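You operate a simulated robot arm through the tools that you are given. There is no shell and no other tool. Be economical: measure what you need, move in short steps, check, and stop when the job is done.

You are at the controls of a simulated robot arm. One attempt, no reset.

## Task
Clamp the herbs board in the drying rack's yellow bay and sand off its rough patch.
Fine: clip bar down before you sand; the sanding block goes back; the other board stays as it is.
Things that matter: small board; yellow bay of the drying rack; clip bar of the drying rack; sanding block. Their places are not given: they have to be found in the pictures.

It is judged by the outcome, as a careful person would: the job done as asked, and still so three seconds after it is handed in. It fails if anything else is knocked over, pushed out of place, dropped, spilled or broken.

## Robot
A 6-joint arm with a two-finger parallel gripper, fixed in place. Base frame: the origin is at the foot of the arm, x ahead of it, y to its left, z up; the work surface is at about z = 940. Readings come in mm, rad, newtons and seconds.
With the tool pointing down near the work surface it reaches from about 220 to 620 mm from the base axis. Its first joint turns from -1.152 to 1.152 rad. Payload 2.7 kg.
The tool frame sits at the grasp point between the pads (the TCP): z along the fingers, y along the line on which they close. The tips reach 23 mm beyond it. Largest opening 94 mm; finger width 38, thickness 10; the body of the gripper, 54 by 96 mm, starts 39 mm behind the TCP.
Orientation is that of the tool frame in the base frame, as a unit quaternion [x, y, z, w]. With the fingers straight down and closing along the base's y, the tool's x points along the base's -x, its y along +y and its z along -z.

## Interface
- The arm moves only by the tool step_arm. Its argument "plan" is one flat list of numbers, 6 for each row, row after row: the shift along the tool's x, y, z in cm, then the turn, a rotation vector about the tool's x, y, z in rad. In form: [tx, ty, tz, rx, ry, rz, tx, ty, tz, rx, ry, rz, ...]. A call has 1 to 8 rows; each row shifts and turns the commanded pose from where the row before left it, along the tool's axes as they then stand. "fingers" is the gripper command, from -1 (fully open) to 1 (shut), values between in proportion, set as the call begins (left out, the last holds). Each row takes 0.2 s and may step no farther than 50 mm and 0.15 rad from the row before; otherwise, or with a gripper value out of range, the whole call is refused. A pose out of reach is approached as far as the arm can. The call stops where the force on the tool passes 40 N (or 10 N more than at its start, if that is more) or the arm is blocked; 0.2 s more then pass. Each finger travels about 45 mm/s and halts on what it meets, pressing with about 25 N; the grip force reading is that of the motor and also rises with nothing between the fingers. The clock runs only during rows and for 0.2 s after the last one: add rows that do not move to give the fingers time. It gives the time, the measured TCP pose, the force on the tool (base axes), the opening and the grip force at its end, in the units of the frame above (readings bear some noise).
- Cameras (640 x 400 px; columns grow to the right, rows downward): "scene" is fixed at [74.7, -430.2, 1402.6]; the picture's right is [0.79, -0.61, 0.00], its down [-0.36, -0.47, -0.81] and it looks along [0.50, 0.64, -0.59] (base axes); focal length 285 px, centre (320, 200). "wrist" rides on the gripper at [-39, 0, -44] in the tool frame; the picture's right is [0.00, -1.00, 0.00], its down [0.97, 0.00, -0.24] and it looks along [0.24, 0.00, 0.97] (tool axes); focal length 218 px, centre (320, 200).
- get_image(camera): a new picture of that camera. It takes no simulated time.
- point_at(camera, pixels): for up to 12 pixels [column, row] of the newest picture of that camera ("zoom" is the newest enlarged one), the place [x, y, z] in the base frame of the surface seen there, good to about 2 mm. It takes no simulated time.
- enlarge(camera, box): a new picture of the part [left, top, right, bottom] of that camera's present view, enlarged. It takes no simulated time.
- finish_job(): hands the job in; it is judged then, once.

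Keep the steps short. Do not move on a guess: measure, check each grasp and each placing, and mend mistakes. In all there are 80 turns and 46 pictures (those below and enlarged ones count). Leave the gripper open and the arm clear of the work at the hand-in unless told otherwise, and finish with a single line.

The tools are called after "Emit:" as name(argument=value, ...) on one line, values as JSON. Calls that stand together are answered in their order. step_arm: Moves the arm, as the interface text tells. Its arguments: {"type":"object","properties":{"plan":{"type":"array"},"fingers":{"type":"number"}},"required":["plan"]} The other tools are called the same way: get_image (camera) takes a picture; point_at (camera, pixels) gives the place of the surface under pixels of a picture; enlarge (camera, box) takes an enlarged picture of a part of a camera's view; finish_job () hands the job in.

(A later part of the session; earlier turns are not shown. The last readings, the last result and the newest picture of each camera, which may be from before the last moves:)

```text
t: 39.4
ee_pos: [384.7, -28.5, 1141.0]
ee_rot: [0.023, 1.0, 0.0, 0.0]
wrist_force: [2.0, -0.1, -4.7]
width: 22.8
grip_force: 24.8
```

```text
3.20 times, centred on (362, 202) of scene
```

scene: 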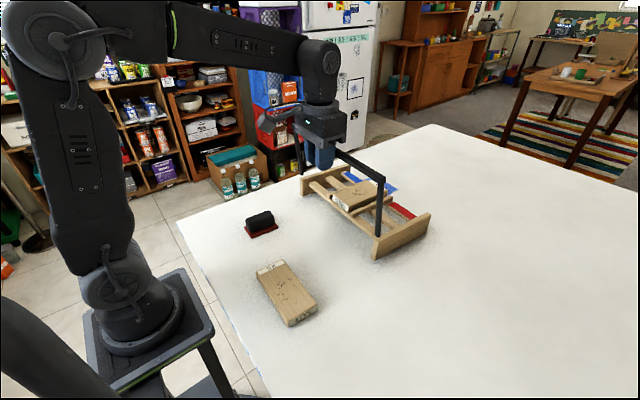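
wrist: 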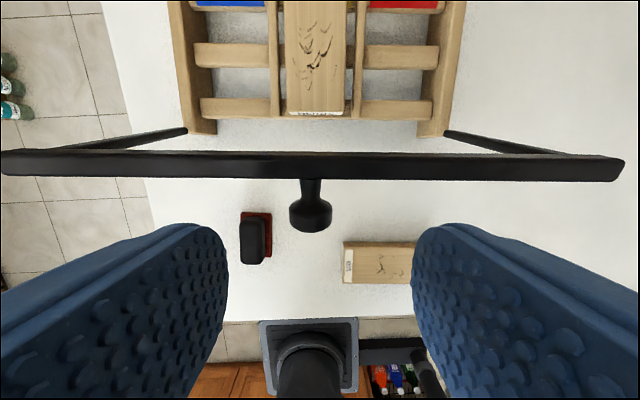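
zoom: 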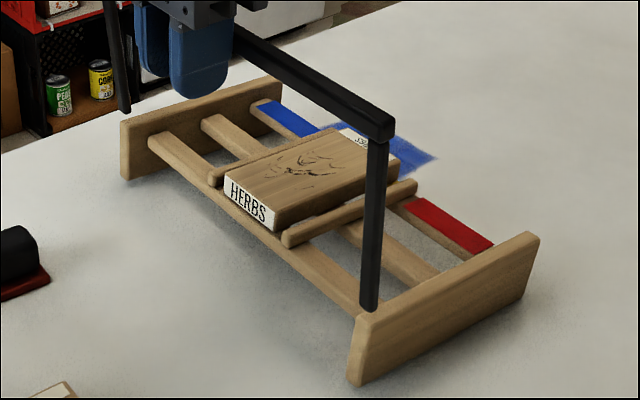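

The rack is back within ~5 mm; I'll trim it at the end. The bar now stands a little more upright, so the hinge does turn. I regrip the knob higher (tips just below its centre) and then move the arc slowly, about 2.5 mm per row.

Emit:
step_arm(plan=[0, 0, 0, 0, 0, 0, 0, 0, 0, 0, 0, 0, 0.35, -0.15, -0.65, 0, 0, 0, 0.35, 0, -0.65, 0, 0, 0, 0, 0, 0, 0, 0, 0], fingers=0.1)

Emit:
step_arm(plan=[0, 0, 0, 0, 0, 0, 0, 0, 0, 0, 0, 0, 0, 0, 0, 0, 0, 0], fingers=1)

Emit:
step_arm(plan=[-0.258, 0, -0.065, 0, 0, 0, -0.258, 0, -0.065, 0, 0, 0, -0.258, 0, -0.065, 0, 0, 0, -0.258, 0, -0.065, 0, 0, 0, -0.24, 0, -0.043, 0, 0, 0, -0.24, 0, -0.043, 0, 0, 0, -0.24, 0, -0.043, 0, 0, 0, -0.24, 0, -0.043, 0, 0, 0])

Emit:
point_at(camera="scene", pixels=[[427, 217], [371, 258], [375, 239], [378, 230], [378, 210], [380, 195], [312, 178]])

```text
t: 40.6
ee_pos: [377.7, -31.2, 1155.4]
ee_rot: [0.023, 1.0, 0.0, -0.001]
wrist_force: [-0.7, 0.7, -0.1]
width: 42.0
grip_force: 0.1
```

```text
t: 41.4
ee_pos: [376.4, -30.1, 1154.9]
ee_rot: [0.023, 1.0, -0.001, 0.001]
wrist_force: [-0.7, 2.5, 1.6]
width: 22.8
grip_force: 24.9
```

```text
t: 43.2
ee_pos: [395.2, -32.9, 1158.5]
ee_rot: [0.024, 1.0, 0.0, 0.0]
wrist_force: [-1.1, 0.4, -2.4]
width: 22.9
grip_force: 25.1
```

```text
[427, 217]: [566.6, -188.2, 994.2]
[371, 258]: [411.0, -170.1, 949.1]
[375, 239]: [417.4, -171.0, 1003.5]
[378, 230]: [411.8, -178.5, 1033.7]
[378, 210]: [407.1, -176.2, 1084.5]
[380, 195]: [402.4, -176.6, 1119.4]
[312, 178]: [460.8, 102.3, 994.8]
```

Emit:
enlarge(camera="scene", box=[290, 140, 435, 265])

```text
3.20 times, centred on (362, 202) of scene
```

zoom: 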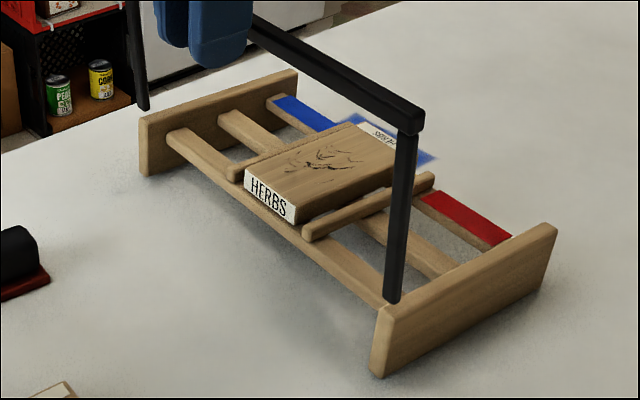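

Still sliding, even slowly: my grip likely holds the knob's angle rigid, so the bar can't turn. I loosen the fingers so they only straddle the knob, and push the bar face with the finger edges instead.

Emit:
step_arm(plan=[0, 0, 0, 0, 0, 0, 0, 0, 0, 0, 0, 0, -0.4, 0, 0, 0, 0, 0, -0.4, 0, 0, 0, 0, 0, -0.4, 0, 0, 0, 0, 0, -0.4, 0, 0, 0, 0, 0, -0.4, 0, 0, 0, 0, 0, -0.4, 0, 0, 0, 0, 0], fingers=0.1)

Emit:
enlarge(camera="scene", box=[290, 140, 435, 265])

```text
t: 45.0
ee_pos: [420.9, -35.1, 1158.7]
ee_rot: [0.023, 1.0, 0.0, 0.0]
wrist_force: [-0.7, -0.3, -0.4]
width: 42.3
grip_force: 0.0
```

```text
3.20 times, centred on (362, 202) of scene
```

zoom: 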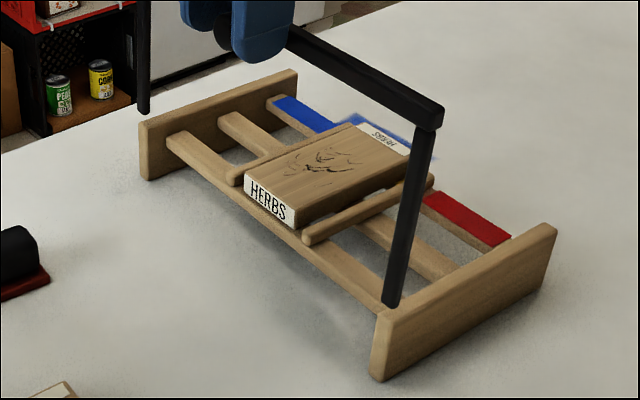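

That works: the bar turned past upright and the rack stayed put. I keep pushing in an arc behind and above the bar, straddling the knob (rack currently ~23 mm forward, to be trimmed later).

Emit:
step_arm(plan=[-0.46, 0, 0.31, 0, 0, 0, -0.46, 0, 0.31, 0, 0, 0, -0.683, 0, 0.025, 0, 0, 0, -0.683, 0, 0.025, 0, 0, 0, -0.683, 0, 0.025, 0, 0, 0, -0.683, 0, 0.025, 0, 0, 0, 0, 0, 0, 0, 0, 0])

Emit:
enlarge(camera="scene", box=[290, 140, 435, 265])

```text
t: 46.6
ee_pos: [457.5, -34.7, 1152.0]
ee_rot: [0.023, 1.0, 0.0, 0.0]
wrist_force: [0.5, -0.8, -0.6]
width: 42.6
grip_force: 0.1
```

```text
3.20 times, centred on (362, 202) of scene
```

zoom: 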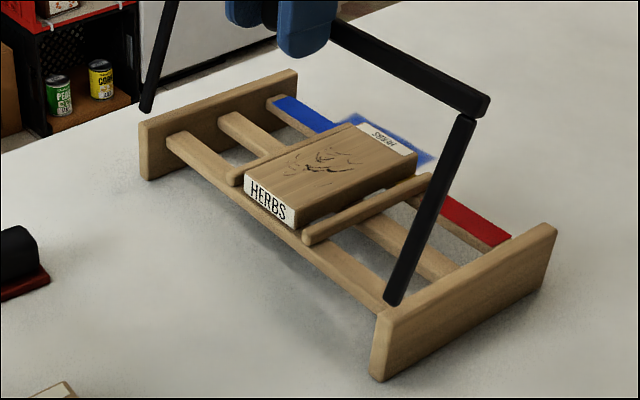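

Turning smoothly, rack still. I continue the arc.

Emit:
step_arm(plan=[-0.653, 0, 0.195, 0, 0, 0, -0.653, 0, 0.195, 0, 0, 0, -0.653, 0, 0.195, 0, 0, 0, -0.653, 0, 0.195, 0, 0, 0, -0.653, 0, 0.195, 0, 0, 0, -0.653, 0, 0.195, 0, 0, 0, 0, 0, 0, 0, 0, 0])

Emit:
step_arm(plan=[-0.678, 0, 0.454, 0, 0, 0, -0.678, 0, 0.454, 0, 0, 0, -0.678, 0, 0.454, 0, 0, 0, -0.678, 0, 0.454, 0, 0, 0, -0.678, 0, 0.454, 0, 0, 0, 0, 0, 0, 0, 0, 0])

Emit:
enlarge(camera="scene", box=[290, 120, 455, 265])

```text
t: 48.2
ee_pos: [495.8, -38.6, 1140.6]
ee_rot: [0.023, 1.0, 0.001, -0.001]
wrist_force: [0.2, 0.1, 0.1]
width: 42.1
grip_force: 0.1
```

```text
t: 49.6
ee_pos: [529.2, -39.1, 1118.8]
ee_rot: [0.023, 1.0, 0.001, 0.0]
wrist_force: [0.3, 0.0, 0.6]
width: 42.3
grip_force: 0.1
```

```text
2.76 times, centred on (372, 192) of scene
```

zoom: 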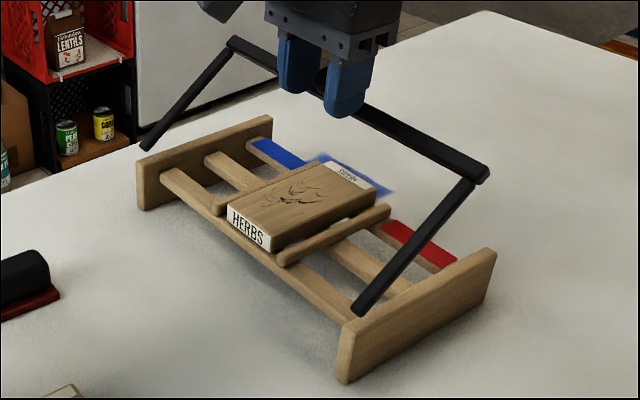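

The bar is at about 45°. I continue down to contact.

Emit:
step_arm(plan=[-0.516, 0, 0.634, 0, 0, 0, -0.516, 0, 0.634, 0, 0, 0, -0.516, 0, 0.634, 0, 0, 0, -0.516, 0, 0.634, 0, 0, 0, -0.516, 0, 0.634, 0, 0, 0, 0, 0, 0, 0, 0, 0])

Emit:
step_arm(plan=[-0.288, 0, 0.618, 0, 0, 0, -0.288, 0, 0.618, 0, 0, 0, -0.288, 0, 0.618, 0, 0, 0, -0.288, 0, 0.618, 0, 0, 0, -0.2, 0, 0.6, 0, 0, 0, -0.1, 0, 0.6, 0, 0, 0, 0, 0, 0, 0, 0, 0])

Emit:
enlarge(camera="scene", box=[290, 120, 455, 265])

```text
t: 51.0
ee_pos: [555.1, -40.9, 1086.1]
ee_rot: [0.023, 1.0, 0.001, 0.0]
wrist_force: [-0.1, -0.3, 0.9]
width: 42.3
grip_force: 0.1
```

```text
t: 52.6
ee_pos: [570.2, -40.0, 1049.8]
ee_rot: [0.022, 1.0, 0.001, 0.0]
wrist_force: [0.3, 0.0, 0.8]
width: 42.3
grip_force: 0.1
```

```text
2.76 times, centred on (372, 192) of scene
```

zoom: 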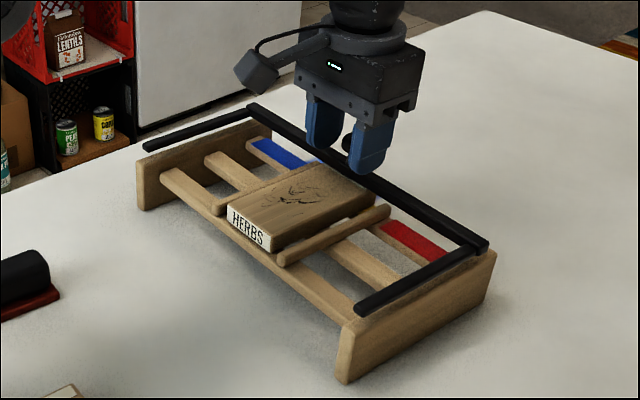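

Almost flat. I press on down in 3 mm rows until it resists.

Emit:
step_arm(plan=[-0.05, 0, 0.3, 0, 0, 0, -0.05, 0, 0.3, 0, 0, 0, 0, 0, 0.3, 0, 0, 0, 0, 0, 0.2, 0, 0, 0, 0, 0, 0.15, 0, 0, 0, 0, 0, 0, 0, 0, 0])

Emit:
step_arm(plan=[0, 0, 0.15, 0, 0, 0, 0, 0, 0.15, 0, 0, 0, 0, 0, 0, 0, 0, 0])

Emit:
point_at(camera="zoom", pixels=[[400, 200], [450, 232], [300, 133], [362, 308], [148, 146], [475, 240]])

```text
t: 54.0
ee_pos: [570.3, -41.2, 1037.9]
ee_rot: [0.023, 1.0, 0.001, 0.002]
wrist_force: [-3.9, 1.6, 12.8]
width: 42.4
grip_force: 0.1
```

```text
t: 54.8
ee_pos: [570.6, -41.8, 1036.9]
ee_rot: [0.023, 1.0, 0.0, 0.004]
wrist_force: [-8.4, 2.3, 30.8]
width: 42.2
grip_force: 0.1
```

```text
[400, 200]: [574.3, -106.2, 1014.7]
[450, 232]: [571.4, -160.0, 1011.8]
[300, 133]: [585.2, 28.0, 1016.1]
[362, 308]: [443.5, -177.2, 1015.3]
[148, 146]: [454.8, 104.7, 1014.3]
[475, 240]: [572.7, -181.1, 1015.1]
```

The bar is down, pressing at 31 N. I lift 4 mm, grip the knob and draw the rack straight back 23 mm to its first place, then compare with the first enlarged view.

Emit:
step_arm(plan=[0, 0, -0.4, 0, 0, 0, 0, 0, 0, 0, 0, 0, 0, 0, 0, 0, 0, 0], fingers=1)

Emit:
step_arm(plan=[0.3, 0, 0, 0, 0, 0, 0.4, 0, 0, 0, 0, 0, 0.4, 0, 0, 0, 0, 0, 0.4, 0, 0, 0, 0, 0, 0.4, 0, 0, 0, 0, 0, 0.4, 0, 0, 0, 0, 0, 0, 0, 0, 0, 0, 0])

Emit:
enlarge(camera="scene", box=[290, 140, 435, 265])

Emit:
point_at(camera="zoom", pixels=[[530, 240], [355, 390], [125, 185], [120, 150], [240, 100]])

```text
t: 55.6
ee_pos: [571.7, -40.0, 1038.2]
ee_rot: [0.023, 1.0, 0.0, 0.001]
wrist_force: [4.7, -0.3, 16.7]
width: 23.2
grip_force: 24.7
```

```text
t: 57.2
ee_pos: [548.8, -39.6, 1038.6]
ee_rot: [0.023, 1.0, 0.0, 0.002]
wrist_force: [10.5, -1.5, 13.9]
width: 22.9
grip_force: 25.3
```

```text
3.20 times, centred on (362, 202) of scene
```

zoom: 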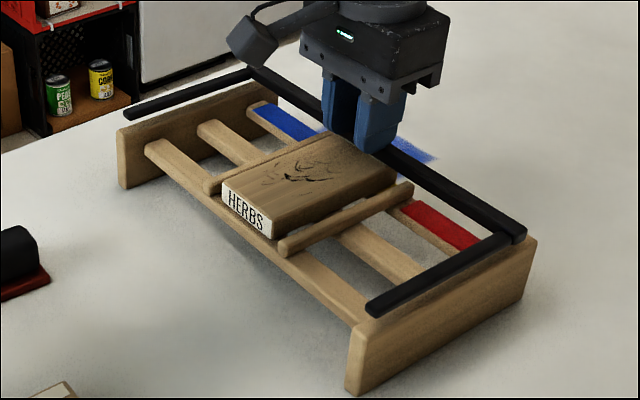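

```text
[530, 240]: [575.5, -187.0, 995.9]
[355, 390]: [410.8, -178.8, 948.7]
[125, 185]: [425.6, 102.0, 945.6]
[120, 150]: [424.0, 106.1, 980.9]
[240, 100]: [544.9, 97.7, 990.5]
```

The rack's corners match the first picture within ~2–3 mm, and the bar is flat across the label end. I release, rise, and go over the sanding block.

Emit:
step_arm(plan=[0, 0, 0, 0, 0, 0, 0, 0, 0, 0, 0, 0, 0, 0, -1, 0, 0, 0, 0, 0, -3, 0, 0, 0, 0, 0, -4, 0, 0, 0, 0, 0, -2, 0, 0, 0, 0, 0, 0, 0, 0, 0], fingers=-0.3)

Emit:
step_arm(plan=[3.9, 1.22, 0, 0, 0, 0, 3.9, 1.22, 0, 0, 0, 0, 3.9, 1.22, 0, 0, 0, 0, 3.9, 1.22, 0, 0, 0, 0, 3.9, 1.22, 0, 0, 0, 0, 3.9, 1.22, 0, 0, 0, 0, 3.95, 1.24, 0, 0, 0, 0, 0, 0, 0, 0, 0, 0])

Emit:
get_image(camera="wrist")

```text
t: 58.8
ee_pos: [548.0, -39.5, 1137.5]
ee_rot: [0.023, 1.0, 0.0, 0.0]
wrist_force: [0.3, -0.9, -0.3]
width: 61.1
grip_force: 0.0
```

```text
t: 60.6
ee_pos: [278.6, 59.7, 1136.5]
ee_rot: [0.022, 1.0, -0.001, 0.0]
wrist_force: [0.7, 0.5, 1.4]
width: 61.2
grip_force: 0.1
```

```text
7 pictures are left
```

wrist: 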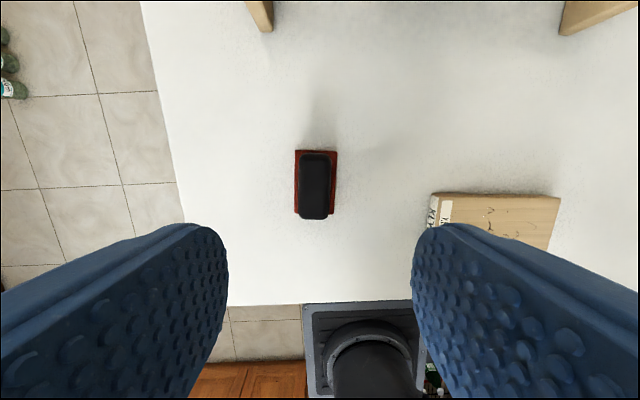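

The block lies along the tool's x already. I measure its edges.

Emit:
point_at(camera="wrist", pixels=[[302, 185], [332, 185], [317, 157], [315, 216], [317, 185], [296, 155], [337, 155], [296, 205], [336, 205], [300, 215], [334, 160], [330, 212]])

Emit:
enlarge(camera="scene", box=[235, 195, 295, 245])

```text
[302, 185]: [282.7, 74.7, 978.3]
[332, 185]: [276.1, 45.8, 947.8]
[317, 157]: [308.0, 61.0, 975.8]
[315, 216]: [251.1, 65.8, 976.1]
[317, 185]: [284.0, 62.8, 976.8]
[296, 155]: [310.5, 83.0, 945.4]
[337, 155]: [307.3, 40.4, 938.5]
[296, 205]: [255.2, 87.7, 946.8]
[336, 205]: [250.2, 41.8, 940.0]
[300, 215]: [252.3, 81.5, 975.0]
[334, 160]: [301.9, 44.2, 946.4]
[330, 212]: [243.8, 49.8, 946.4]
```

```text
8.00 times, centred on (265, 220) of scene
```

zoom: 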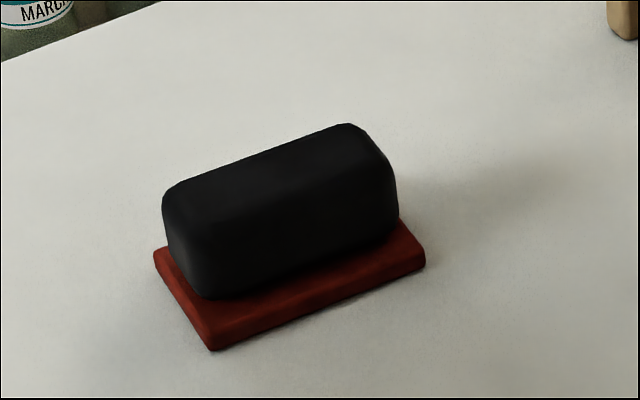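

Block centre (279.5, 63), black handle 34 wide with top at 977, red pad 947 below it. I descend to TCP z≈975 and close.

Emit:
step_arm(plan=[-0.08, 0.33, 4, 0, 0, 0, 0, 0, 4, 0, 0, 0, 0, 0, 4, 0, 0, 0, 0, 0, 3, 0, 0, 0, 0, 0, 1.15, 0, 0, 0, 0, 0, 0, 0, 0, 0])

Emit:
step_arm(plan=[0, 0, 0, 0, 0, 0, 0, 0, 0, 0, 0, 0, 0, 0, 0, 0, 0, 0, 0, 0, 0, 0, 0, 0], fingers=1)

Emit:
step_arm(plan=[0, 0, -0.5, 0, 0, 0, 0, 0, -2, 0, 0, 0, 0, 0, -4, 0, 0, 0, 0, 0, -4, 0, 0, 0, 0, 0, 0, 0, 0, 0])

Emit:
enlarge(camera="scene", box=[210, 140, 410, 260])

```text
t: 62.0
ee_pos: [279.8, 61.5, 976.2]
ee_rot: [0.023, 1.0, 0.0, 0.0]
wrist_force: [-1.3, 0.5, 0.0]
width: 61.3
grip_force: 0.1
```

```text
t: 63.0
ee_pos: [279.8, 60.7, 974.8]
ee_rot: [0.023, 1.0, -0.001, 0.0]
wrist_force: [-0.1, 0.7, 1.2]
width: 31.8
grip_force: 24.8
```

```text
t: 64.2
ee_pos: [280.0, 61.7, 1082.5]
ee_rot: [0.022, 1.0, 0.001, 0.001]
wrist_force: [0.3, -0.3, -0.5]
width: 31.7
grip_force: 25.0
```

```text
3.20 times, centred on (310, 200) of scene
```

zoom: 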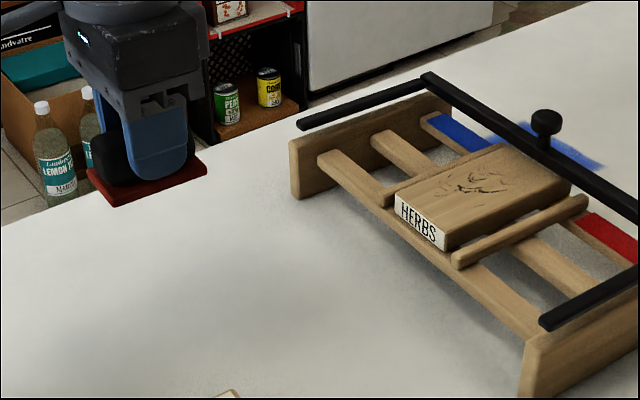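

The red pad comes along: it is the sanding face, 35 mm below the TCP. I measure patch, board and bar edge now.

Emit:
point_at(camera="zoom", pixels=[[415, 190], [500, 165], [480, 165], [430, 195], [455, 195], [510, 190], [470, 175], [398, 195], [445, 245], [500, 145], [545, 160], [545, 118]])

```text
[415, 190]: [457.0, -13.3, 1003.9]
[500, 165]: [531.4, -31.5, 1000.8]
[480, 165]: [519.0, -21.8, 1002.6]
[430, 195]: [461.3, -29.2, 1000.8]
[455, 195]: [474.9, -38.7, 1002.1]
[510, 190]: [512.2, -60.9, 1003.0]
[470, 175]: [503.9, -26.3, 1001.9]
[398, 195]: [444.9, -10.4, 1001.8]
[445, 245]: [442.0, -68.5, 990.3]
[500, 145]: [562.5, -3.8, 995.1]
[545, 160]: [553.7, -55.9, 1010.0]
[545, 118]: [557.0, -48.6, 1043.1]
```

Bar's near face is at x≈550; the patch spans x 460–522, y -15 to -62. I carry the block over (490, -38) and lower to just above the board.

Emit:
step_arm(plan=[-3.58, -1.5, 0, 0, 0, 0, -3.58, -1.5, 0, 0, 0, 0, -3.58, -1.5, 0, 0, 0, 0, -3.58, -1.5, 0, 0, 0, 0, -3.58, -1.5, 0, 0, 0, 0, -3.58, -1.48, 0, 0, 0, 0, 0, 0, 0, 0, 0, 0])

Emit:
step_arm(plan=[0, 0, 2, 0, 0, 0, 0, 0, 1.5, 0, 0, 0, 0, 0, 0.5, 0, 0, 0, 0, 0, 0.3, 0, 0, 0, 0, 0, 0.1, 0, 0, 0, 0, 0, 0.1, 0, 0, 0, 0, 0, 0, 0, 0, 0])

```text
t: 65.8
ee_pos: [490.5, -37.2, 1081.1]
ee_rot: [0.023, 1.0, 0.0, 0.0]
wrist_force: [-0.1, 0.2, -1.5]
width: 31.6
grip_force: 24.8
```

```text
t: 67.4
ee_pos: [490.2, -37.6, 1038.9]
ee_rot: [0.022, 1.0, -0.001, 0.003]
wrist_force: [-1.4, 1.1, 22.4]
width: 31.6
grip_force: 24.8
```

Contact at 22 N, more than needed. I ease 0.8 mm and make one slow test stroke back and forth.

Emit:
step_arm(plan=[0, 0, -0.08, 0, 0, 0, 0, 0, 0, 0, 0, 0])

Emit:
step_arm(plan=[1, 0, 0, 0, 0, 0, 1, 0, 0, 0, 0, 0, -1, 0, 0, 0, 0, 0, -1, 0, 0, 0, 0, 0, -1, 0, 0, 0, 0, 0, -1, 0, 0, 0, 0, 0, 1, 0, 0, 0, 0, 0, 1, 0, 0, 0, 0, 0])

Emit:
enlarge(camera="scene", box=[290, 140, 435, 265])

```text
t: 68.0
ee_pos: [491.5, -37.8, 1037.8]
ee_rot: [0.022, 1.0, 0.001, 0.002]
wrist_force: [-0.3, 0.7, 23.7]
width: 31.8
grip_force: 24.8
```

```text
t: 69.8
ee_pos: [491.5, -38.2, 1036.6]
ee_rot: [0.023, 1.0, 0.0, 0.003]
wrist_force: [11.8, -1.4, 17.0]
width: 31.7
grip_force: 25.2
```

```text
3.20 times, centred on (362, 202) of scene
```

zoom: 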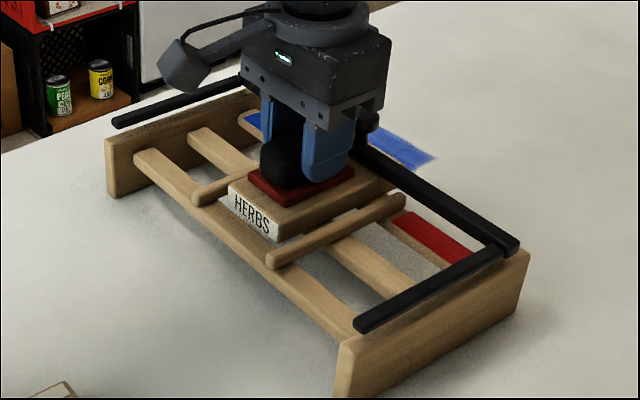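

That stuck instead of gliding: the rack moved back roughly 10 mm under too much pressure. I stop stroking and lift in small steps to find a light contact.

Emit:
step_arm(plan=[0, 0, -0.1, 0, 0, 0, 0, 0, 0, 0, 0, 0])

Emit:
step_arm(plan=[0, 0, -0.05, 0, 0, 0, 0, 0, 0, 0, 0, 0])

Emit:
step_arm(plan=[0, 0, -0.05, 0, 0, 0, 0, 0, 0, 0, 0, 0])

```text
t: 70.4
ee_pos: [491.4, -37.7, 1039.0]
ee_rot: [0.023, 1.0, 0.0, 0.001]
wrist_force: [9.4, -1.0, 14.1]
width: 31.5
grip_force: 25.4
```

```text
t: 71.0
ee_pos: [489.4, -37.4, 1037.6]
ee_rot: [0.022, 1.0, 0.0, -0.001]
wrist_force: [6.5, 1.0, 7.9]
width: 31.9
grip_force: 24.7
```

```text
t: 71.6
ee_pos: [489.5, -37.6, 1037.6]
ee_rot: [0.022, 1.0, 0.0, -0.001]
wrist_force: [2.6, -0.2, 2.9]
width: 31.5
grip_force: 25.0
```

Friction ratio is about 0.85, so I sand lightly at ~3 N. A few strokes along x between 470 and 504, reading forces.

Emit:
step_arm(plan=[1, 0, 0, 0, 0, 0, 1, 0, 0, 0, 0, 0, -1.1, 0, 0, 0, 0, 0, -1.1, 0, 0, 0, 0, 0, -1.2, 0, 0, 0, 0, 0, 1.2, 0, 0, 0, 0, 0, 1.1, 0, 0, 0, 0, 0, 1.1, 0, 0, 0, 0, 0])

Emit:
step_arm(plan=[0, 0.3, 0, 0, 0, 0, -1.1, 0.2, 0, 0, 0, 0, -1.1, 0, 0, 0, 0, 0, -1.2, 0, 0, 0, 0, 0, 1.2, 0, 0, 0, 0, 0, 1.1, 0, 0, 0, 0, 0, 1.1, 0, 0, 0, 0, 0, 0, 0, 0, 0, 0, 0])

Emit:
enlarge(camera="scene", box=[290, 140, 435, 265])

```text
t: 73.4
ee_pos: [469.9, -36.5, 1039.2]
ee_rot: [0.023, 1.0, 0.0, 0.0]
wrist_force: [-0.7, -0.3, -0.6]
width: 31.8
grip_force: 24.4
```

```text
t: 75.2
ee_pos: [470.7, -30.2, 1039.0]
ee_rot: [0.023, 1.0, 0.0, 0.001]
wrist_force: [0.6, -0.2, -1.0]
width: 31.7
grip_force: 25.3
```

```text
3.20 times, centred on (362, 202) of scene
```

zoom: 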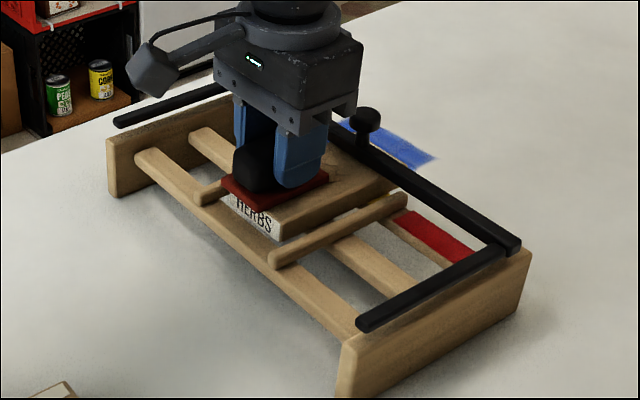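

Rack and board stayed put, but contact faded to about 0 N. I lower 0.5 mm at a time to regain 3–5 N.

Emit:
step_arm(plan=[0, 0, 0.05, 0, 0, 0, 0, 0, 0, 0, 0, 0])

Emit:
step_arm(plan=[0, 0, 0.04, 0, 0, 0, 0, 0, 0, 0, 0, 0])

```text
t: 75.8
ee_pos: [471.1, -31.8, 1038.0]
ee_rot: [0.022, 1.0, 0.0, 0.0]
wrist_force: [-0.9, -0.3, -1.1]
width: 31.6
grip_force: 25.0
```

```text
t: 76.4
ee_pos: [471.5, -31.6, 1038.1]
ee_rot: [0.023, 1.0, 0.0, 0.001]
wrist_force: [0.8, 0.1, 0.8]
width: 31.6
grip_force: 25.0
```

Emit:
step_arm(plan=[0, 0, 0.04, 0, 0, 0, 0, 0, 0, 0, 0, 0])

Emit:
step_arm(plan=[0, 0, 0.03, 0, 0, 0, 0, 0, 0, 0, 0, 0])

```text
t: 77.0
ee_pos: [470.1, -31.7, 1037.8]
ee_rot: [0.023, 1.0, 0.0, 0.001]
wrist_force: [0.6, 1.4, 5.8]
width: 31.6
grip_force: 24.8
```

```text
t: 77.6
ee_pos: [471.1, -32.4, 1037.6]
ee_rot: [0.022, 1.0, 0.0, 0.001]
wrist_force: [-1.6, 2.2, 11.0]
width: 31.6
grip_force: 25.2
```

Stiff contact, about 15 N/mm. I back off to ~6 N and stroke forward, then back, reading at each end.

Emit:
step_arm(plan=[0, 0, -0.03, 0, 0, 0, -0.8, 0, 0, 0, 0, 0, -0.9, 0, 0, 0, 0, 0, -0.9, 0, 0, 0, 0, 0, -0.8, 0, 0, 0, 0, 0])

Emit:
step_arm(plan=[0, -0.3, 0, 0, 0, 0, 0.8, -0.2, 0, 0, 0, 0, 0.9, 0, 0, 0, 0, 0, 0.9, 0, 0, 0, 0, 0, 0.8, 0, 0, 0, 0, 0])

```text
t: 78.8
ee_pos: [504.7, -35.5, 1037.6]
ee_rot: [0.024, 1.0, 0.0, 0.0]
wrist_force: [-8.7, 0.5, 11.1]
width: 31.7
grip_force: 25.2
```

```text
t: 80.0
ee_pos: [469.6, -36.5, 1037.4]
ee_rot: [0.022, 1.0, 0.0, 0.0]
wrist_force: [5.2, -1.1, 3.7]
width: 31.3
grip_force: 24.9
```

Gliding properly at 4–11 N. I add strokes at this line and 5 mm further to -y.

Emit:
step_arm(plan=[0, -0.25, 0, 0, 0, 0, -0.8, -0.25, 0, 0, 0, 0, -0.9, 0, 0, 0, 0, 0, -0.9, 0, 0, 0, 0, 0, -0.8, 0, -0.01, 0, 0, 0])

Emit:
step_arm(plan=[0.8, 0, 0.01, 0, 0, 0, 0.9, 0, 0, 0, 0, 0, 0.9, 0, 0, 0, 0, 0, 0.8, 0, 0, 0, 0, 0])

Emit:
step_arm(plan=[-0.8, 0.1, 0, 0, 0, 0, -0.9, 0.1, 0, 0, 0, 0, -0.9, 0.1, 0, 0, 0, 0, -0.8, 0.1, -0.01, 0, 0, 0, 0.8, 0, 0.01, 0, 0, 0, 0.9, 0, 0, 0, 0, 0, 0.9, 0, 0, 0, 0, 0, 0.8, 0, 0, 0, 0, 0])

Emit:
step_arm(plan=[0, 0, -0.2, 0, 0, 0, 0, 0, -2, 0, 0, 0, 0, 0, -3, 0, 0, 0, 3, 0, -2, 0, 0, 0, 4, 0, 0, 0, 0, 0, 4, 0, 0, 0, 0, 0, 0, 0, 0, 0, 0, 0])

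Emit:
enlarge(camera="scene", box=[290, 140, 435, 265])

```text
t: 81.2
ee_pos: [503.9, -43.7, 1039.1]
ee_rot: [0.022, 1.0, 0.0, 0.001]
wrist_force: [-3.3, -0.3, 3.5]
width: 31.4
grip_force: 24.6
```

```text
t: 82.2
ee_pos: [470.8, -41.5, 1037.8]
ee_rot: [0.023, 1.0, 0.0, 0.0]
wrist_force: [1.9, 0.0, 2.7]
width: 31.3
grip_force: 24.8
```

```text
t: 84.0
ee_pos: [470.6, -37.7, 1038.2]
ee_rot: [0.022, 1.0, 0.0, 0.001]
wrist_force: [3.9, -0.3, 6.2]
width: 31.8
grip_force: 25.2
```

```text
t: 85.6
ee_pos: [360.0, -32.2, 1108.3]
ee_rot: [0.023, 1.0, 0.0, 0.0]
wrist_force: [-0.2, 0.2, -1.3]
width: 31.6
grip_force: 25.0
```

```text
3.20 times, centred on (362, 202) of scene
```

zoom: 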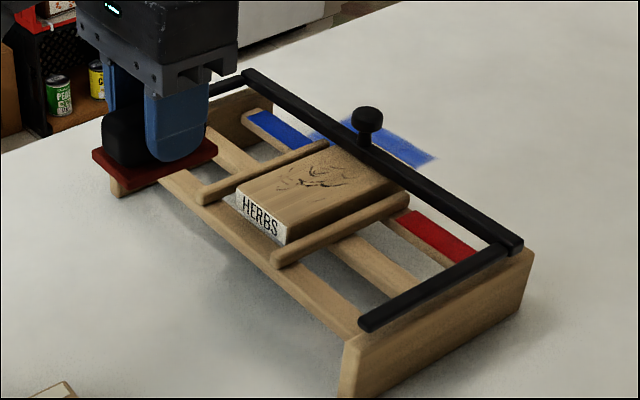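

Marks remain, though fewer. I measure board ends, marks and bar from this picture.

Emit:
point_at(camera="zoom", pixels=[[237, 195], [285, 240], [280, 212], [300, 183], [330, 187], [345, 175], [325, 155], [360, 172], [385, 180], [330, 148], [420, 190], [395, 195]])

Emit:
point_at(camera="zoom", pixels=[[530, 255], [345, 395], [345, 350], [115, 190], [240, 105], [290, 205], [320, 165], [310, 190], [350, 185], [340, 160], [205, 195], [275, 260]])

```text
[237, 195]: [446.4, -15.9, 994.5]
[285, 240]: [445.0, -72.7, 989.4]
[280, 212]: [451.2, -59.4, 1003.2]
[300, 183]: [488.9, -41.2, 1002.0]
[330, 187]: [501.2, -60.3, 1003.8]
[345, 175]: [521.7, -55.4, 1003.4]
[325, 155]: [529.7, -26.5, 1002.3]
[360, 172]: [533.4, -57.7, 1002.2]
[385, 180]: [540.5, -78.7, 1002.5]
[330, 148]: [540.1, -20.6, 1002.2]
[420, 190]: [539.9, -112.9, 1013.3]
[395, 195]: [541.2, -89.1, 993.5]
```

```text
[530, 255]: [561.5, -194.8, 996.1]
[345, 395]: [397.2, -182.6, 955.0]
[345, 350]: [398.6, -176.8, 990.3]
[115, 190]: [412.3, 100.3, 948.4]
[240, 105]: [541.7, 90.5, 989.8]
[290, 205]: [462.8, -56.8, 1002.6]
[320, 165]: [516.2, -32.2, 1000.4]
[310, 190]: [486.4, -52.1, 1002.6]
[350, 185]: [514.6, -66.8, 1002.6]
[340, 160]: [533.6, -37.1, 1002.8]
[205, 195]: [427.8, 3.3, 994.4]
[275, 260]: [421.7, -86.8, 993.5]
```

Marks now lie at x≈466–530, y≈-22 to -68, since the board sits about y -45. I return over (487, -45) and sand at ~9 N, centred on it.

Emit:
step_arm(plan=[-4.2, -0.24, 0, 0, 0, 0, -4.2, -0.24, 0, 0, 0, 0, -4.36, -0.24, 0, 0, 0, 0, 0, 0, 3, 0, 0, 0, 0, 0, 3, 0, 0, 0, 0, 0, 0.8, 0, 0, 0, 0, 0, 0, 0, 0, 0])

Emit:
step_arm(plan=[0, 0, 0.1, 0, 0, 0, 0, 0, 0.08, 0, 0, 0, 0, 0, 0, 0, 0, 0])

```text
t: 87.2
ee_pos: [486.2, -46.0, 1040.7]
ee_rot: [0.023, 1.0, 0.0, 0.0]
wrist_force: [0.6, 0.6, -1.6]
width: 31.7
grip_force: 25.3
```

```text
t: 88.0
ee_pos: [486.8, -46.0, 1040.0]
ee_rot: [0.023, 1.0, 0.0, 0.0]
wrist_force: [-0.7, -0.3, -0.8]
width: 31.7
grip_force: 24.5
```

Emit:
step_arm(plan=[0, 0, 0.07, 0, 0, 0, 0, 0, 0, 0, 0, 0])

Emit:
step_arm(plan=[0, 0, 0.05, 0, 0, 0, 0, 0, 0, 0, 0, 0])

```text
t: 88.6
ee_pos: [489.1, -46.3, 1039.2]
ee_rot: [0.023, 1.0, 0.0, -0.001]
wrist_force: [-0.2, -0.3, -1.2]
width: 31.6
grip_force: 24.1
```

```text
t: 89.2
ee_pos: [487.0, -46.4, 1037.9]
ee_rot: [0.022, 1.0, -0.001, 0.001]
wrist_force: [0.3, 0.4, -0.6]
width: 31.4
grip_force: 25.1
```

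Emit:
step_arm(plan=[0, 0, 0.05, 0, 0, 0, 0, 0, 0, 0, 0, 0])

Emit:
step_arm(plan=[0, 0, 0.03, 0, 0, 0, 0, 0, 0, 0, 0, 0])

```text
t: 89.8
ee_pos: [488.4, -46.7, 1038.5]
ee_rot: [0.022, 1.0, 0.0, 0.0]
wrist_force: [-0.3, -0.3, -0.9]
width: 31.6
grip_force: 25.0
```

```text
t: 90.4
ee_pos: [487.4, -46.0, 1038.6]
ee_rot: [0.022, 1.0, 0.001, 0.0]
wrist_force: [-0.7, -0.7, -0.2]
width: 31.6
grip_force: 24.9
```

Emit:
step_arm(plan=[0, 0, 0.05, 0, 0, 0, 0, 0, 0, 0, 0, 0])

Emit:
step_arm(plan=[0, 0, 0.03, 0, 0, 0, 0, 0, 0, 0, 0, 0])

Emit:
step_arm(plan=[0, 0, 0.03, 0, 0, 0, 0, 0, 0, 0, 0, 0])

```text
t: 91.0
ee_pos: [487.1, -45.4, 1037.5]
ee_rot: [0.022, 1.0, -0.001, 0.0]
wrist_force: [-0.9, 0.3, 2.0]
width: 31.6
grip_force: 24.8
```

```text
t: 91.6
ee_pos: [487.1, -45.9, 1037.8]
ee_rot: [0.023, 1.0, -0.001, 0.001]
wrist_force: [-1.1, -0.7, 7.8]
width: 31.5
grip_force: 24.8
```

```text
t: 92.2
ee_pos: [487.8, -45.3, 1036.9]
ee_rot: [0.022, 1.0, -0.001, 0.001]
wrist_force: [-1.6, 1.2, 12.9]
width: 31.5
grip_force: 24.8
```

About 13 N; I back off slightly to ~9 N and stroke ±16 mm, four passes per call, reading between.

Emit:
step_arm(plan=[0.8, 0, -0.02, 0, 0, 0, 0.8, 0, 0, 0, 0, 0, -1.1, 0, 0, 0, 0, 0, -1.1, 0, 0, 0, 0, 0, -1, 0, 0, 0, 0, 0])

Emit:
step_arm(plan=[1.1, 0, 0, 0, 0, 0, 1.1, 0, 0, 0, 0, 0, 1, 0, 0, 0, 0, 0, -1.1, 0, 0, 0, 0, 0, -1.1, 0, 0, 0, 0, 0, -1, 0, 0, 0, 0, 0])

Emit:
step_arm(plan=[1.1, 0, 0, 0, 0, 0, 1.1, 0, 0, 0, 0, 0, 1, 0, 0, 0, 0, 0])

```text
t: 93.4
ee_pos: [502.4, -45.8, 1037.0]
ee_rot: [0.022, 1.0, 0.0, 0.0]
wrist_force: [-8.1, 0.6, 19.1]
width: 31.8
grip_force: 25.3
```

```text
t: 94.8
ee_pos: [502.3, -46.8, 1037.7]
ee_rot: [0.022, 1.0, 0.0, 0.001]
wrist_force: [-10.3, 1.1, 18.1]
width: 31.5
grip_force: 25.0
```

```text
t: 95.6
ee_pos: [472.9, -44.0, 1037.9]
ee_rot: [0.022, 1.0, 0.0, 0.002]
wrist_force: [7.3, -0.8, 11.3]
width: 31.6
grip_force: 24.7
```

Force rises towards +x (18 N) with a low side-force ratio, hinting the board itself may creep. I ease to ~6 N and tilt the stroke path upward toward +x.

Emit:
step_arm(plan=[0, 0, -0.03, 0, 0, 0, -1.1, 0, -0.015, 0, 0, 0, -1.1, 0, -0.015, 0, 0, 0, -0.9, 0, -0.015, 0, 0, 0])

Emit:
step_arm(plan=[1.1, 0, 0.015, 0, 0, 0, 1.1, 0, 0.015, 0, 0, 0, 0.9, 0, 0.015, 0, 0, 0])

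Emit:
get_image(camera="scene")

Emit:
point_at(camera="scene", pixels=[[337, 200], [351, 213], [427, 217], [428, 219], [371, 262], [298, 196], [298, 188], [360, 195], [366, 190], [372, 196], [325, 201], [347, 221]])

```text
t: 96.6
ee_pos: [501.5, -45.9, 1037.9]
ee_rot: [0.022, 1.0, 0.0, -0.001]
wrist_force: [-5.9, 0.8, 11.3]
width: 31.4
grip_force: 25.2
```

```text
t: 97.4
ee_pos: [471.9, -46.0, 1037.8]
ee_rot: [0.023, 1.0, 0.0, 0.001]
wrist_force: [6.0, -1.1, 6.7]
width: 31.8
grip_force: 25.0
```

```text
1 pictures are left
```

scene: 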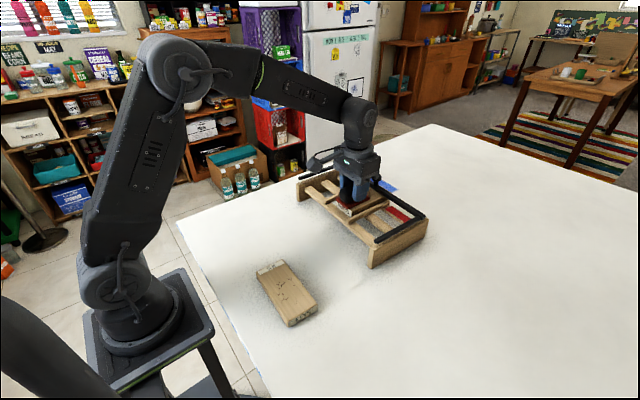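

```text
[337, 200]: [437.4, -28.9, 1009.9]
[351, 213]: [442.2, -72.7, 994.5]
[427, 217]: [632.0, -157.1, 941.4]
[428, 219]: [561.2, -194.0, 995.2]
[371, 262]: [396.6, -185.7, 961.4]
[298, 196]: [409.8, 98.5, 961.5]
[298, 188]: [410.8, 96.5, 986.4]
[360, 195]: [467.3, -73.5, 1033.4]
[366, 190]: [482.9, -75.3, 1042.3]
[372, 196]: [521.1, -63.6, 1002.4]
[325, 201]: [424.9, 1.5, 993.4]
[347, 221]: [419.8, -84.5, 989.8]
```

Rack and board hold still under this pressure (far corner unchanged at (561,-194)). One picture left, so I now do a good number of strokes at this force, shifting the line a few mm each time.

Emit:
step_arm(plan=[-1.55, 0.15, -0.022, 0, 0, 0, -1.55, 0.15, -0.022, 0, 0, 0, 1.55, 0, 0.022, 0, 0, 0, 1.55, 0, 0.022, 0, 0, 0, -1.55, 0, -0.022, 0, 0, 0, -1.55, 0, -0.022, 0, 0, 0, 1.55, 0, 0.022, 0, 0, 0, 1.55, 0, 0.022, 0, 0, 0])

Emit:
step_arm(plan=[-1.55, 0.15, -0.022, 0, 0, 0, -1.55, 0.15, -0.022, 0, 0, 0, 1.55, 0, 0.022, 0, 0, 0, 1.55, 0, 0.022, 0, 0, 0, -1.55, 0, -0.022, 0, 0, 0, -1.55, 0, -0.022, 0, 0, 0, 1.55, 0, 0.022, 0, 0, 0, 1.55, 0, 0.022, 0, 0, 0])

Emit:
step_arm(plan=[-1.55, -0.45, -0.022, 0, 0, 0, -1.55, -0.45, -0.022, 0, 0, 0, 1.55, 0, 0.022, 0, 0, 0, 1.55, 0, 0.022, 0, 0, 0, -1.55, 0, -0.022, 0, 0, 0, -1.55, 0, -0.022, 0, 0, 0, 1.55, 0, 0.022, 0, 0, 0, 1.55, 0, 0.022, 0, 0, 0])

```text
t: 99.2
ee_pos: [472.0, -42.4, 1037.3]
ee_rot: [0.023, 1.0, -0.001, 0.001]
wrist_force: [1.1, -0.1, 0.2]
width: 31.5
grip_force: 25.5
```

```text
t: 101.0
ee_pos: [472.2, -37.3, 1037.9]
ee_rot: [0.022, 1.0, -0.001, 0.001]
wrist_force: [1.4, -1.1, 0.5]
width: 31.6
grip_force: 25.3
```

```text
t: 102.8
ee_pos: [470.8, -47.4, 1037.2]
ee_rot: [0.022, 1.0, -0.001, 0.002]
wrist_force: [2.8, -0.4, 3.8]
width: 31.8
grip_force: 25.3
```

Contact is light at this end; I lower 0.4 mm and continue, reading at both ends.

Emit:
step_arm(plan=[0, 0, 0.04, 0, 0, 0, -1.55, 0, -0.015, 0, 0, 0, -1.55, 0, -0.015, 0, 0, 0])

Emit:
step_arm(plan=[1.55, 0, 0.015, 0, 0, 0, 1.55, 0, 0.015, 0, 0, 0])

Emit:
step_arm(plan=[-1.55, 0.1, -0.015, 0, 0, 0, -1.55, 0.1, -0.015, 0, 0, 0, 1.55, 0, 0.015, 0, 0, 0, 1.55, 0, 0.015, 0, 0, 0, -1.55, 0, -0.015, 0, 0, 0, -1.55, 0, -0.015, 0, 0, 0, 1.55, 0, 0.015, 0, 0, 0, 1.55, 0, 0.015, 0, 0, 0])

Emit:
step_arm(plan=[-1.55, 0.1, -0.015, 0, 0, 0, -1.55, 0.1, -0.015, 0, 0, 0, 1.55, 0, 0.015, 0, 0, 0, 1.55, 0, 0.015, 0, 0, 0, -1.55, 0, -0.015, 0, 0, 0, -1.55, 0, -0.015, 0, 0, 0, 1.55, 0, 0.015, 0, 0, 0, 1.55, 0, 0.015, 0, 0, 0])

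```text
t: 103.6
ee_pos: [503.2, -50.3, 1036.5]
ee_rot: [0.023, 1.0, 0.0, -0.001]
wrist_force: [-5.4, 1.5, 4.2]
width: 31.6
grip_force: 24.8
```

```text
t: 104.2
ee_pos: [471.6, -47.9, 1036.7]
ee_rot: [0.023, 1.0, 0.0, 0.0]
wrist_force: [2.4, 0.5, 1.1]
width: 31.8
grip_force: 24.8
```

```text
t: 106.0
ee_pos: [471.9, -47.1, 1036.2]
ee_rot: [0.022, 1.0, 0.0, 0.0]
wrist_force: [2.0, -1.0, 3.2]
width: 31.4
grip_force: 25.1
```

```text
t: 107.8
ee_pos: [472.9, -43.8, 1036.7]
ee_rot: [0.023, 1.0, 0.0, 0.0]
wrist_force: [1.4, -0.6, 1.5]
width: 31.8
grip_force: 24.7
```

Contact is wearing light again (the block is creeping up in the grip a bit). I lower 0.5 mm and do slower strokes.

Emit:
step_arm(plan=[0, 0, 0.05, 0, 0, 0, -1.05, 0, 0, 0, 0, 0, -1.05, 0, 0, 0, 0, 0, -1, 0, 0, 0, 0, 0])

Emit:
step_arm(plan=[1.05, 0, 0, 0, 0, 0, 1.05, 0, 0, 0, 0, 0, 1, 0, 0, 0, 0, 0])

Emit:
step_arm(plan=[-1.05, -0.1, 0, 0, 0, 0, -1.05, -0.1, 0, 0, 0, 0, -1, -0.1, 0, 0, 0, 0, 1.05, 0, 0, 0, 0, 0, 1.05, 0, 0, 0, 0, 0, 1, 0, 0, 0, 0, 0])

Emit:
step_arm(plan=[-1.05, 0.2, 0, 0, 0, 0, -1.05, 0.2, 0, 0, 0, 0, -1, 0.2, 0, 0, 0, 0, 1.05, 0, 0, 0, 0, 0, 1.05, 0, 0, 0, 0, 0, 1, 0, 0, 0, 0, 0])

```text
t: 108.8
ee_pos: [502.0, -47.1, 1037.3]
ee_rot: [0.023, 1.0, -0.001, 0.0]
wrist_force: [-4.5, 0.7, 9.7]
width: 31.7
grip_force: 24.7
```

```text
t: 109.6
ee_pos: [472.1, -42.9, 1037.0]
ee_rot: [0.023, 1.0, 0.0, 0.002]
wrist_force: [4.4, -1.5, 8.9]
width: 31.6
grip_force: 25.3
```

```text
t: 111.0
ee_pos: [472.4, -45.8, 1037.2]
ee_rot: [0.024, 1.0, 0.0, 0.001]
wrist_force: [5.4, -1.5, 11.0]
width: 31.5
grip_force: 24.7
```

```text
t: 112.4
ee_pos: [472.5, -40.3, 1035.7]
ee_rot: [0.023, 1.0, 0.0, 0.001]
wrist_force: [7.1, 0.1, 14.1]
width: 31.5
grip_force: 25.1
```

Solid contact at 9–14 N over those strokes. I lift off, back away toward the base and use the last picture on the board.

Emit:
step_arm(plan=[0, 0, -0.3, 0, 0, 0, 0, 0, -2, 0, 0, 0, 0, 0, -3, 0, 0, 0, 3, 0, -1, 0, 0, 0, 4, 0, 0, 0, 0, 0, 4, 0, 0, 0, 0, 0, 3, 2, 0, 0, 0, 0, 2, 2, 0, 0, 0, 0])

Emit:
enlarge(camera="scene", box=[285, 150, 435, 270])

```text
t: 114.2
ee_pos: [314.3, 5.9, 1101.0]
ee_rot: [0.023, 1.0, 0.0, 0.0]
wrist_force: [0.3, 0.4, -0.6]
width: 31.4
grip_force: 24.7
```

```text
3.33 times, centred on (360, 210) of scene
```

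zoom: 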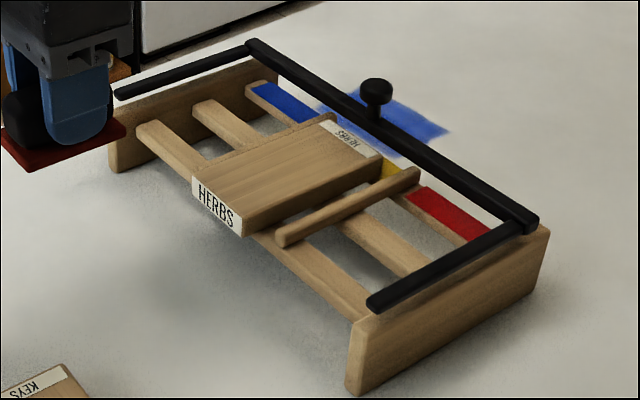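

The patch is gone. But the board seems to have crept toward the base, out from under the bar. I measure everything from this last picture.

Emit:
point_at(camera="zoom", pixels=[[193, 178], [242, 222], [240, 150], [326, 120], [378, 160], [310, 195], [365, 165], [285, 170], [220, 200], [240, 234], [352, 117], [280, 240]])

Emit:
point_at(camera="zoom", pixels=[[392, 170], [415, 172], [330, 100], [420, 145], [376, 88], [372, 108], [546, 235], [350, 385], [115, 165], [112, 140], [375, 305], [305, 140]])

Emit:
point_at(camera="zoom", pixels=[[260, 138], [218, 158], [200, 170], [318, 113], [250, 70], [535, 215], [345, 130], [375, 150], [362, 86], [391, 88], [40, 395], [350, 320]])

```text
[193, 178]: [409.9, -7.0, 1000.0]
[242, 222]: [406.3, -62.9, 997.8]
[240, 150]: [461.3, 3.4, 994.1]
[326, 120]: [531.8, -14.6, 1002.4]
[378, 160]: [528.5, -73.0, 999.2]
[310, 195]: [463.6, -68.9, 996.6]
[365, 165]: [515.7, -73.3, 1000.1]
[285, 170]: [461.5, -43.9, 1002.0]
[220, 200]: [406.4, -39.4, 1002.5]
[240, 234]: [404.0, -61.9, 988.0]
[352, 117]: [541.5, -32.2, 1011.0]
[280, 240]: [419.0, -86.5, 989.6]
```

```text
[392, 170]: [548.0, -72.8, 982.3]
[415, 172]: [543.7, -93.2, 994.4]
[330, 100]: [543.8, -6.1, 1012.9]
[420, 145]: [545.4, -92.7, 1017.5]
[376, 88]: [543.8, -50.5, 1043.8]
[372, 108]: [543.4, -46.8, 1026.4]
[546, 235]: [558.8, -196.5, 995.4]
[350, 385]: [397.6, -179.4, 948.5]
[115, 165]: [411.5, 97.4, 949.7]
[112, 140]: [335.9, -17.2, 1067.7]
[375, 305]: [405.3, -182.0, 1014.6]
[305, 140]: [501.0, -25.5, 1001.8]
```

```text
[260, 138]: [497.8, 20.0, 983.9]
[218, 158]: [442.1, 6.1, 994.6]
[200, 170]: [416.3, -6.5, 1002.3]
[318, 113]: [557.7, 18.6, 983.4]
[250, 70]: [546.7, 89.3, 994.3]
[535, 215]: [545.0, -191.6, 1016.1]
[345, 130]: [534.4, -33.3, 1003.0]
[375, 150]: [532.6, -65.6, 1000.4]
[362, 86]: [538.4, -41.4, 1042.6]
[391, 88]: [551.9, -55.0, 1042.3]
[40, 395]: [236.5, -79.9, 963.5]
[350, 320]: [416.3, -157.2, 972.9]
```

The board is flat and within the bay but now spans x≈407–533, just short of the bar (near face ≈537). I'll push it back under afterwards. First the block goes home: TCP to (279.8, 61.2), then down.

Emit:
step_arm(plan=[1.85, 2.69, 0, 0, 0, 0, 1.85, 2.68, 0, 0, 0, 0, 0, 0, 3, 0, 0, 0, 0, 0, 3, 0, 0, 0, 0, 0, 3, 0, 0, 0, 0, 0, 2.5, 0, 0, 0, 0, 0, 0, 0, 0, 0])

Emit:
step_arm(plan=[0, 0, 0.3, 0, 0, 0, 0, 0, 0.3, 0, 0, 0, 0, 0, 0.2, 0, 0, 0, 0, 0, 0.1, 0, 0, 0, 0, 0, 0, 0, 0, 0])

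```text
t: 115.8
ee_pos: [280.0, 61.0, 983.7]
ee_rot: [0.023, 1.0, 0.0, 0.0]
wrist_force: [-0.6, -0.2, -0.7]
width: 31.6
grip_force: 25.4
```

```text
t: 117.0
ee_pos: [279.5, 60.1, 975.7]
ee_rot: [0.023, 1.0, 0.0, 0.0]
wrist_force: [-0.2, 0.0, 0.0]
width: 31.6
grip_force: 25.2
```

I lower in half-millimetre steps until it touches.

Emit:
step_arm(plan=[0, 0, 0.05, 0, 0, 0, 0, 0, 0, 0, 0, 0])

Emit:
step_arm(plan=[0, 0, 0.05, 0, 0, 0, 0, 0, 0, 0, 0, 0])

Emit:
step_arm(plan=[0, 0, 0.05, 0, 0, 0, 0, 0, 0, 0, 0, 0])

```text
t: 117.6
ee_pos: [279.6, 61.2, 975.2]
ee_rot: [0.022, 1.0, -0.001, 0.001]
wrist_force: [-0.1, -0.6, 1.1]
width: 31.7
grip_force: 24.6
```

```text
t: 118.2
ee_pos: [278.3, 61.8, 974.8]
ee_rot: [0.022, 1.0, 0.0, 0.001]
wrist_force: [-6.1, -1.0, 17.2]
width: 31.7
grip_force: 24.5
```

```text
t: 118.8
ee_pos: [279.5, 61.8, 975.4]
ee_rot: [0.024, 1.0, 0.001, 0.0]
wrist_force: [-9.2, -2.2, 35.2]
width: 31.5
grip_force: 25.0
```

The block is on the table at its old place. I ease up, release, rise, close the fingers and go behind the board's near end at (372, -34), TCP z 1011.

Emit:
step_arm(plan=[0, 0, -0.12, 0, 0, 0, 0, 0, 0, 0, 0, 0])

Emit:
step_arm(plan=[0, 0, 0, 0, 0, 0, 0, 0, 0, 0, 0, 0, 0, 0, 0, 0, 0, 0, 0, 0, -2, 0, 0, 0, 0, 0, -4, 0, 0, 0, 0, 0, -4, 0, 0, 0, 0, 0, 0, 0, 0, 0], fingers=-0.3)

Emit:
step_arm(plan=[-3.2, -3, 0, 0, 0, 0, -3.2, -3, 0, 0, 0, 0, -3.24, -3.08, 0, 0, 0, 0, 0, 0, 0, 0, 0, 0], fingers=1)

```text
t: 119.4
ee_pos: [280.1, 61.3, 974.3]
ee_rot: [0.023, 1.0, 0.0, 0.001]
wrist_force: [2.9, -1.2, 8.4]
width: 31.4
grip_force: 25.1
```

```text
t: 121.0
ee_pos: [279.0, 61.0, 1076.0]
ee_rot: [0.023, 1.0, 0.0, 0.0]
wrist_force: [-0.2, 0.7, -0.5]
width: 61.0
grip_force: 0.1
```

```text
t: 122.0
ee_pos: [371.8, -34.3, 1075.7]
ee_rot: [0.023, 1.0, 0.0, 0.0]
wrist_force: [0.7, 0.1, -1.1]
width: 0.1
grip_force: 24.8
```

I descend to z≈1011 and push 16 mm to meet the board and close the gap, slowly.

Emit:
step_arm(plan=[0, 0, 3, 0, 0, 0, 0, 0, 3, 0, 0, 0, 0, 0, 0.5, 0, 0, 0, -0.5, 0, 0, 0, 0, 0, -0.4, 0, 0, 0, 0, 0, -0.3, 0, 0, 0, 0, 0, -0.3, 0, 0, 0, 0, 0, 0, 0, 0, 0, 0, 0])

Emit:
step_arm(plan=[-0.2, 0, 0, 0, 0, 0, -0.2, 0, 0, 0, 0, 0, 0, 0, 0, 0, 0, 0])

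```text
t: 123.8
ee_pos: [387.1, -34.8, 1010.6]
ee_rot: [0.023, 1.0, 0.0, -0.001]
wrist_force: [-0.5, 0.0, 0.2]
width: 0.2
grip_force: 24.6
```

```text
t: 124.6
ee_pos: [391.4, -34.2, 1008.9]
ee_rot: [0.023, 1.0, 0.001, 0.0]
wrist_force: [0.2, 0.0, 0.1]
width: 0.0
grip_force: 24.8
```

Emit:
step_arm(plan=[-0.2, 0, 0, 0, 0, 0, -0.1, 0, 0, 0, 0, 0])

Emit:
step_arm(plan=[-0.2, 0, 0, 0, 0, 0, -0.1, 0, 0, 0, 0, 0])

Emit:
step_arm(plan=[-0.2, 0, 0, 0, 0, 0, -0.1, 0, 0, 0, 0, 0])

```text
t: 125.2
ee_pos: [393.9, -34.6, 1010.2]
ee_rot: [0.023, 1.0, 0.001, 0.0]
wrist_force: [0.0, 0.3, 0.9]
width: 0.2
grip_force: 25.0
```

```text
t: 125.8
ee_pos: [396.8, -34.3, 1009.0]
ee_rot: [0.023, 1.0, 0.0, -0.001]
wrist_force: [-0.9, -0.3, 1.2]
width: 0.1
grip_force: 24.5
```

```text
t: 126.4
ee_pos: [400.5, -36.3, 1010.3]
ee_rot: [0.023, 1.0, 0.0, 0.0]
wrist_force: [-0.2, -0.4, -0.1]
width: 0.0
grip_force: 24.6
```

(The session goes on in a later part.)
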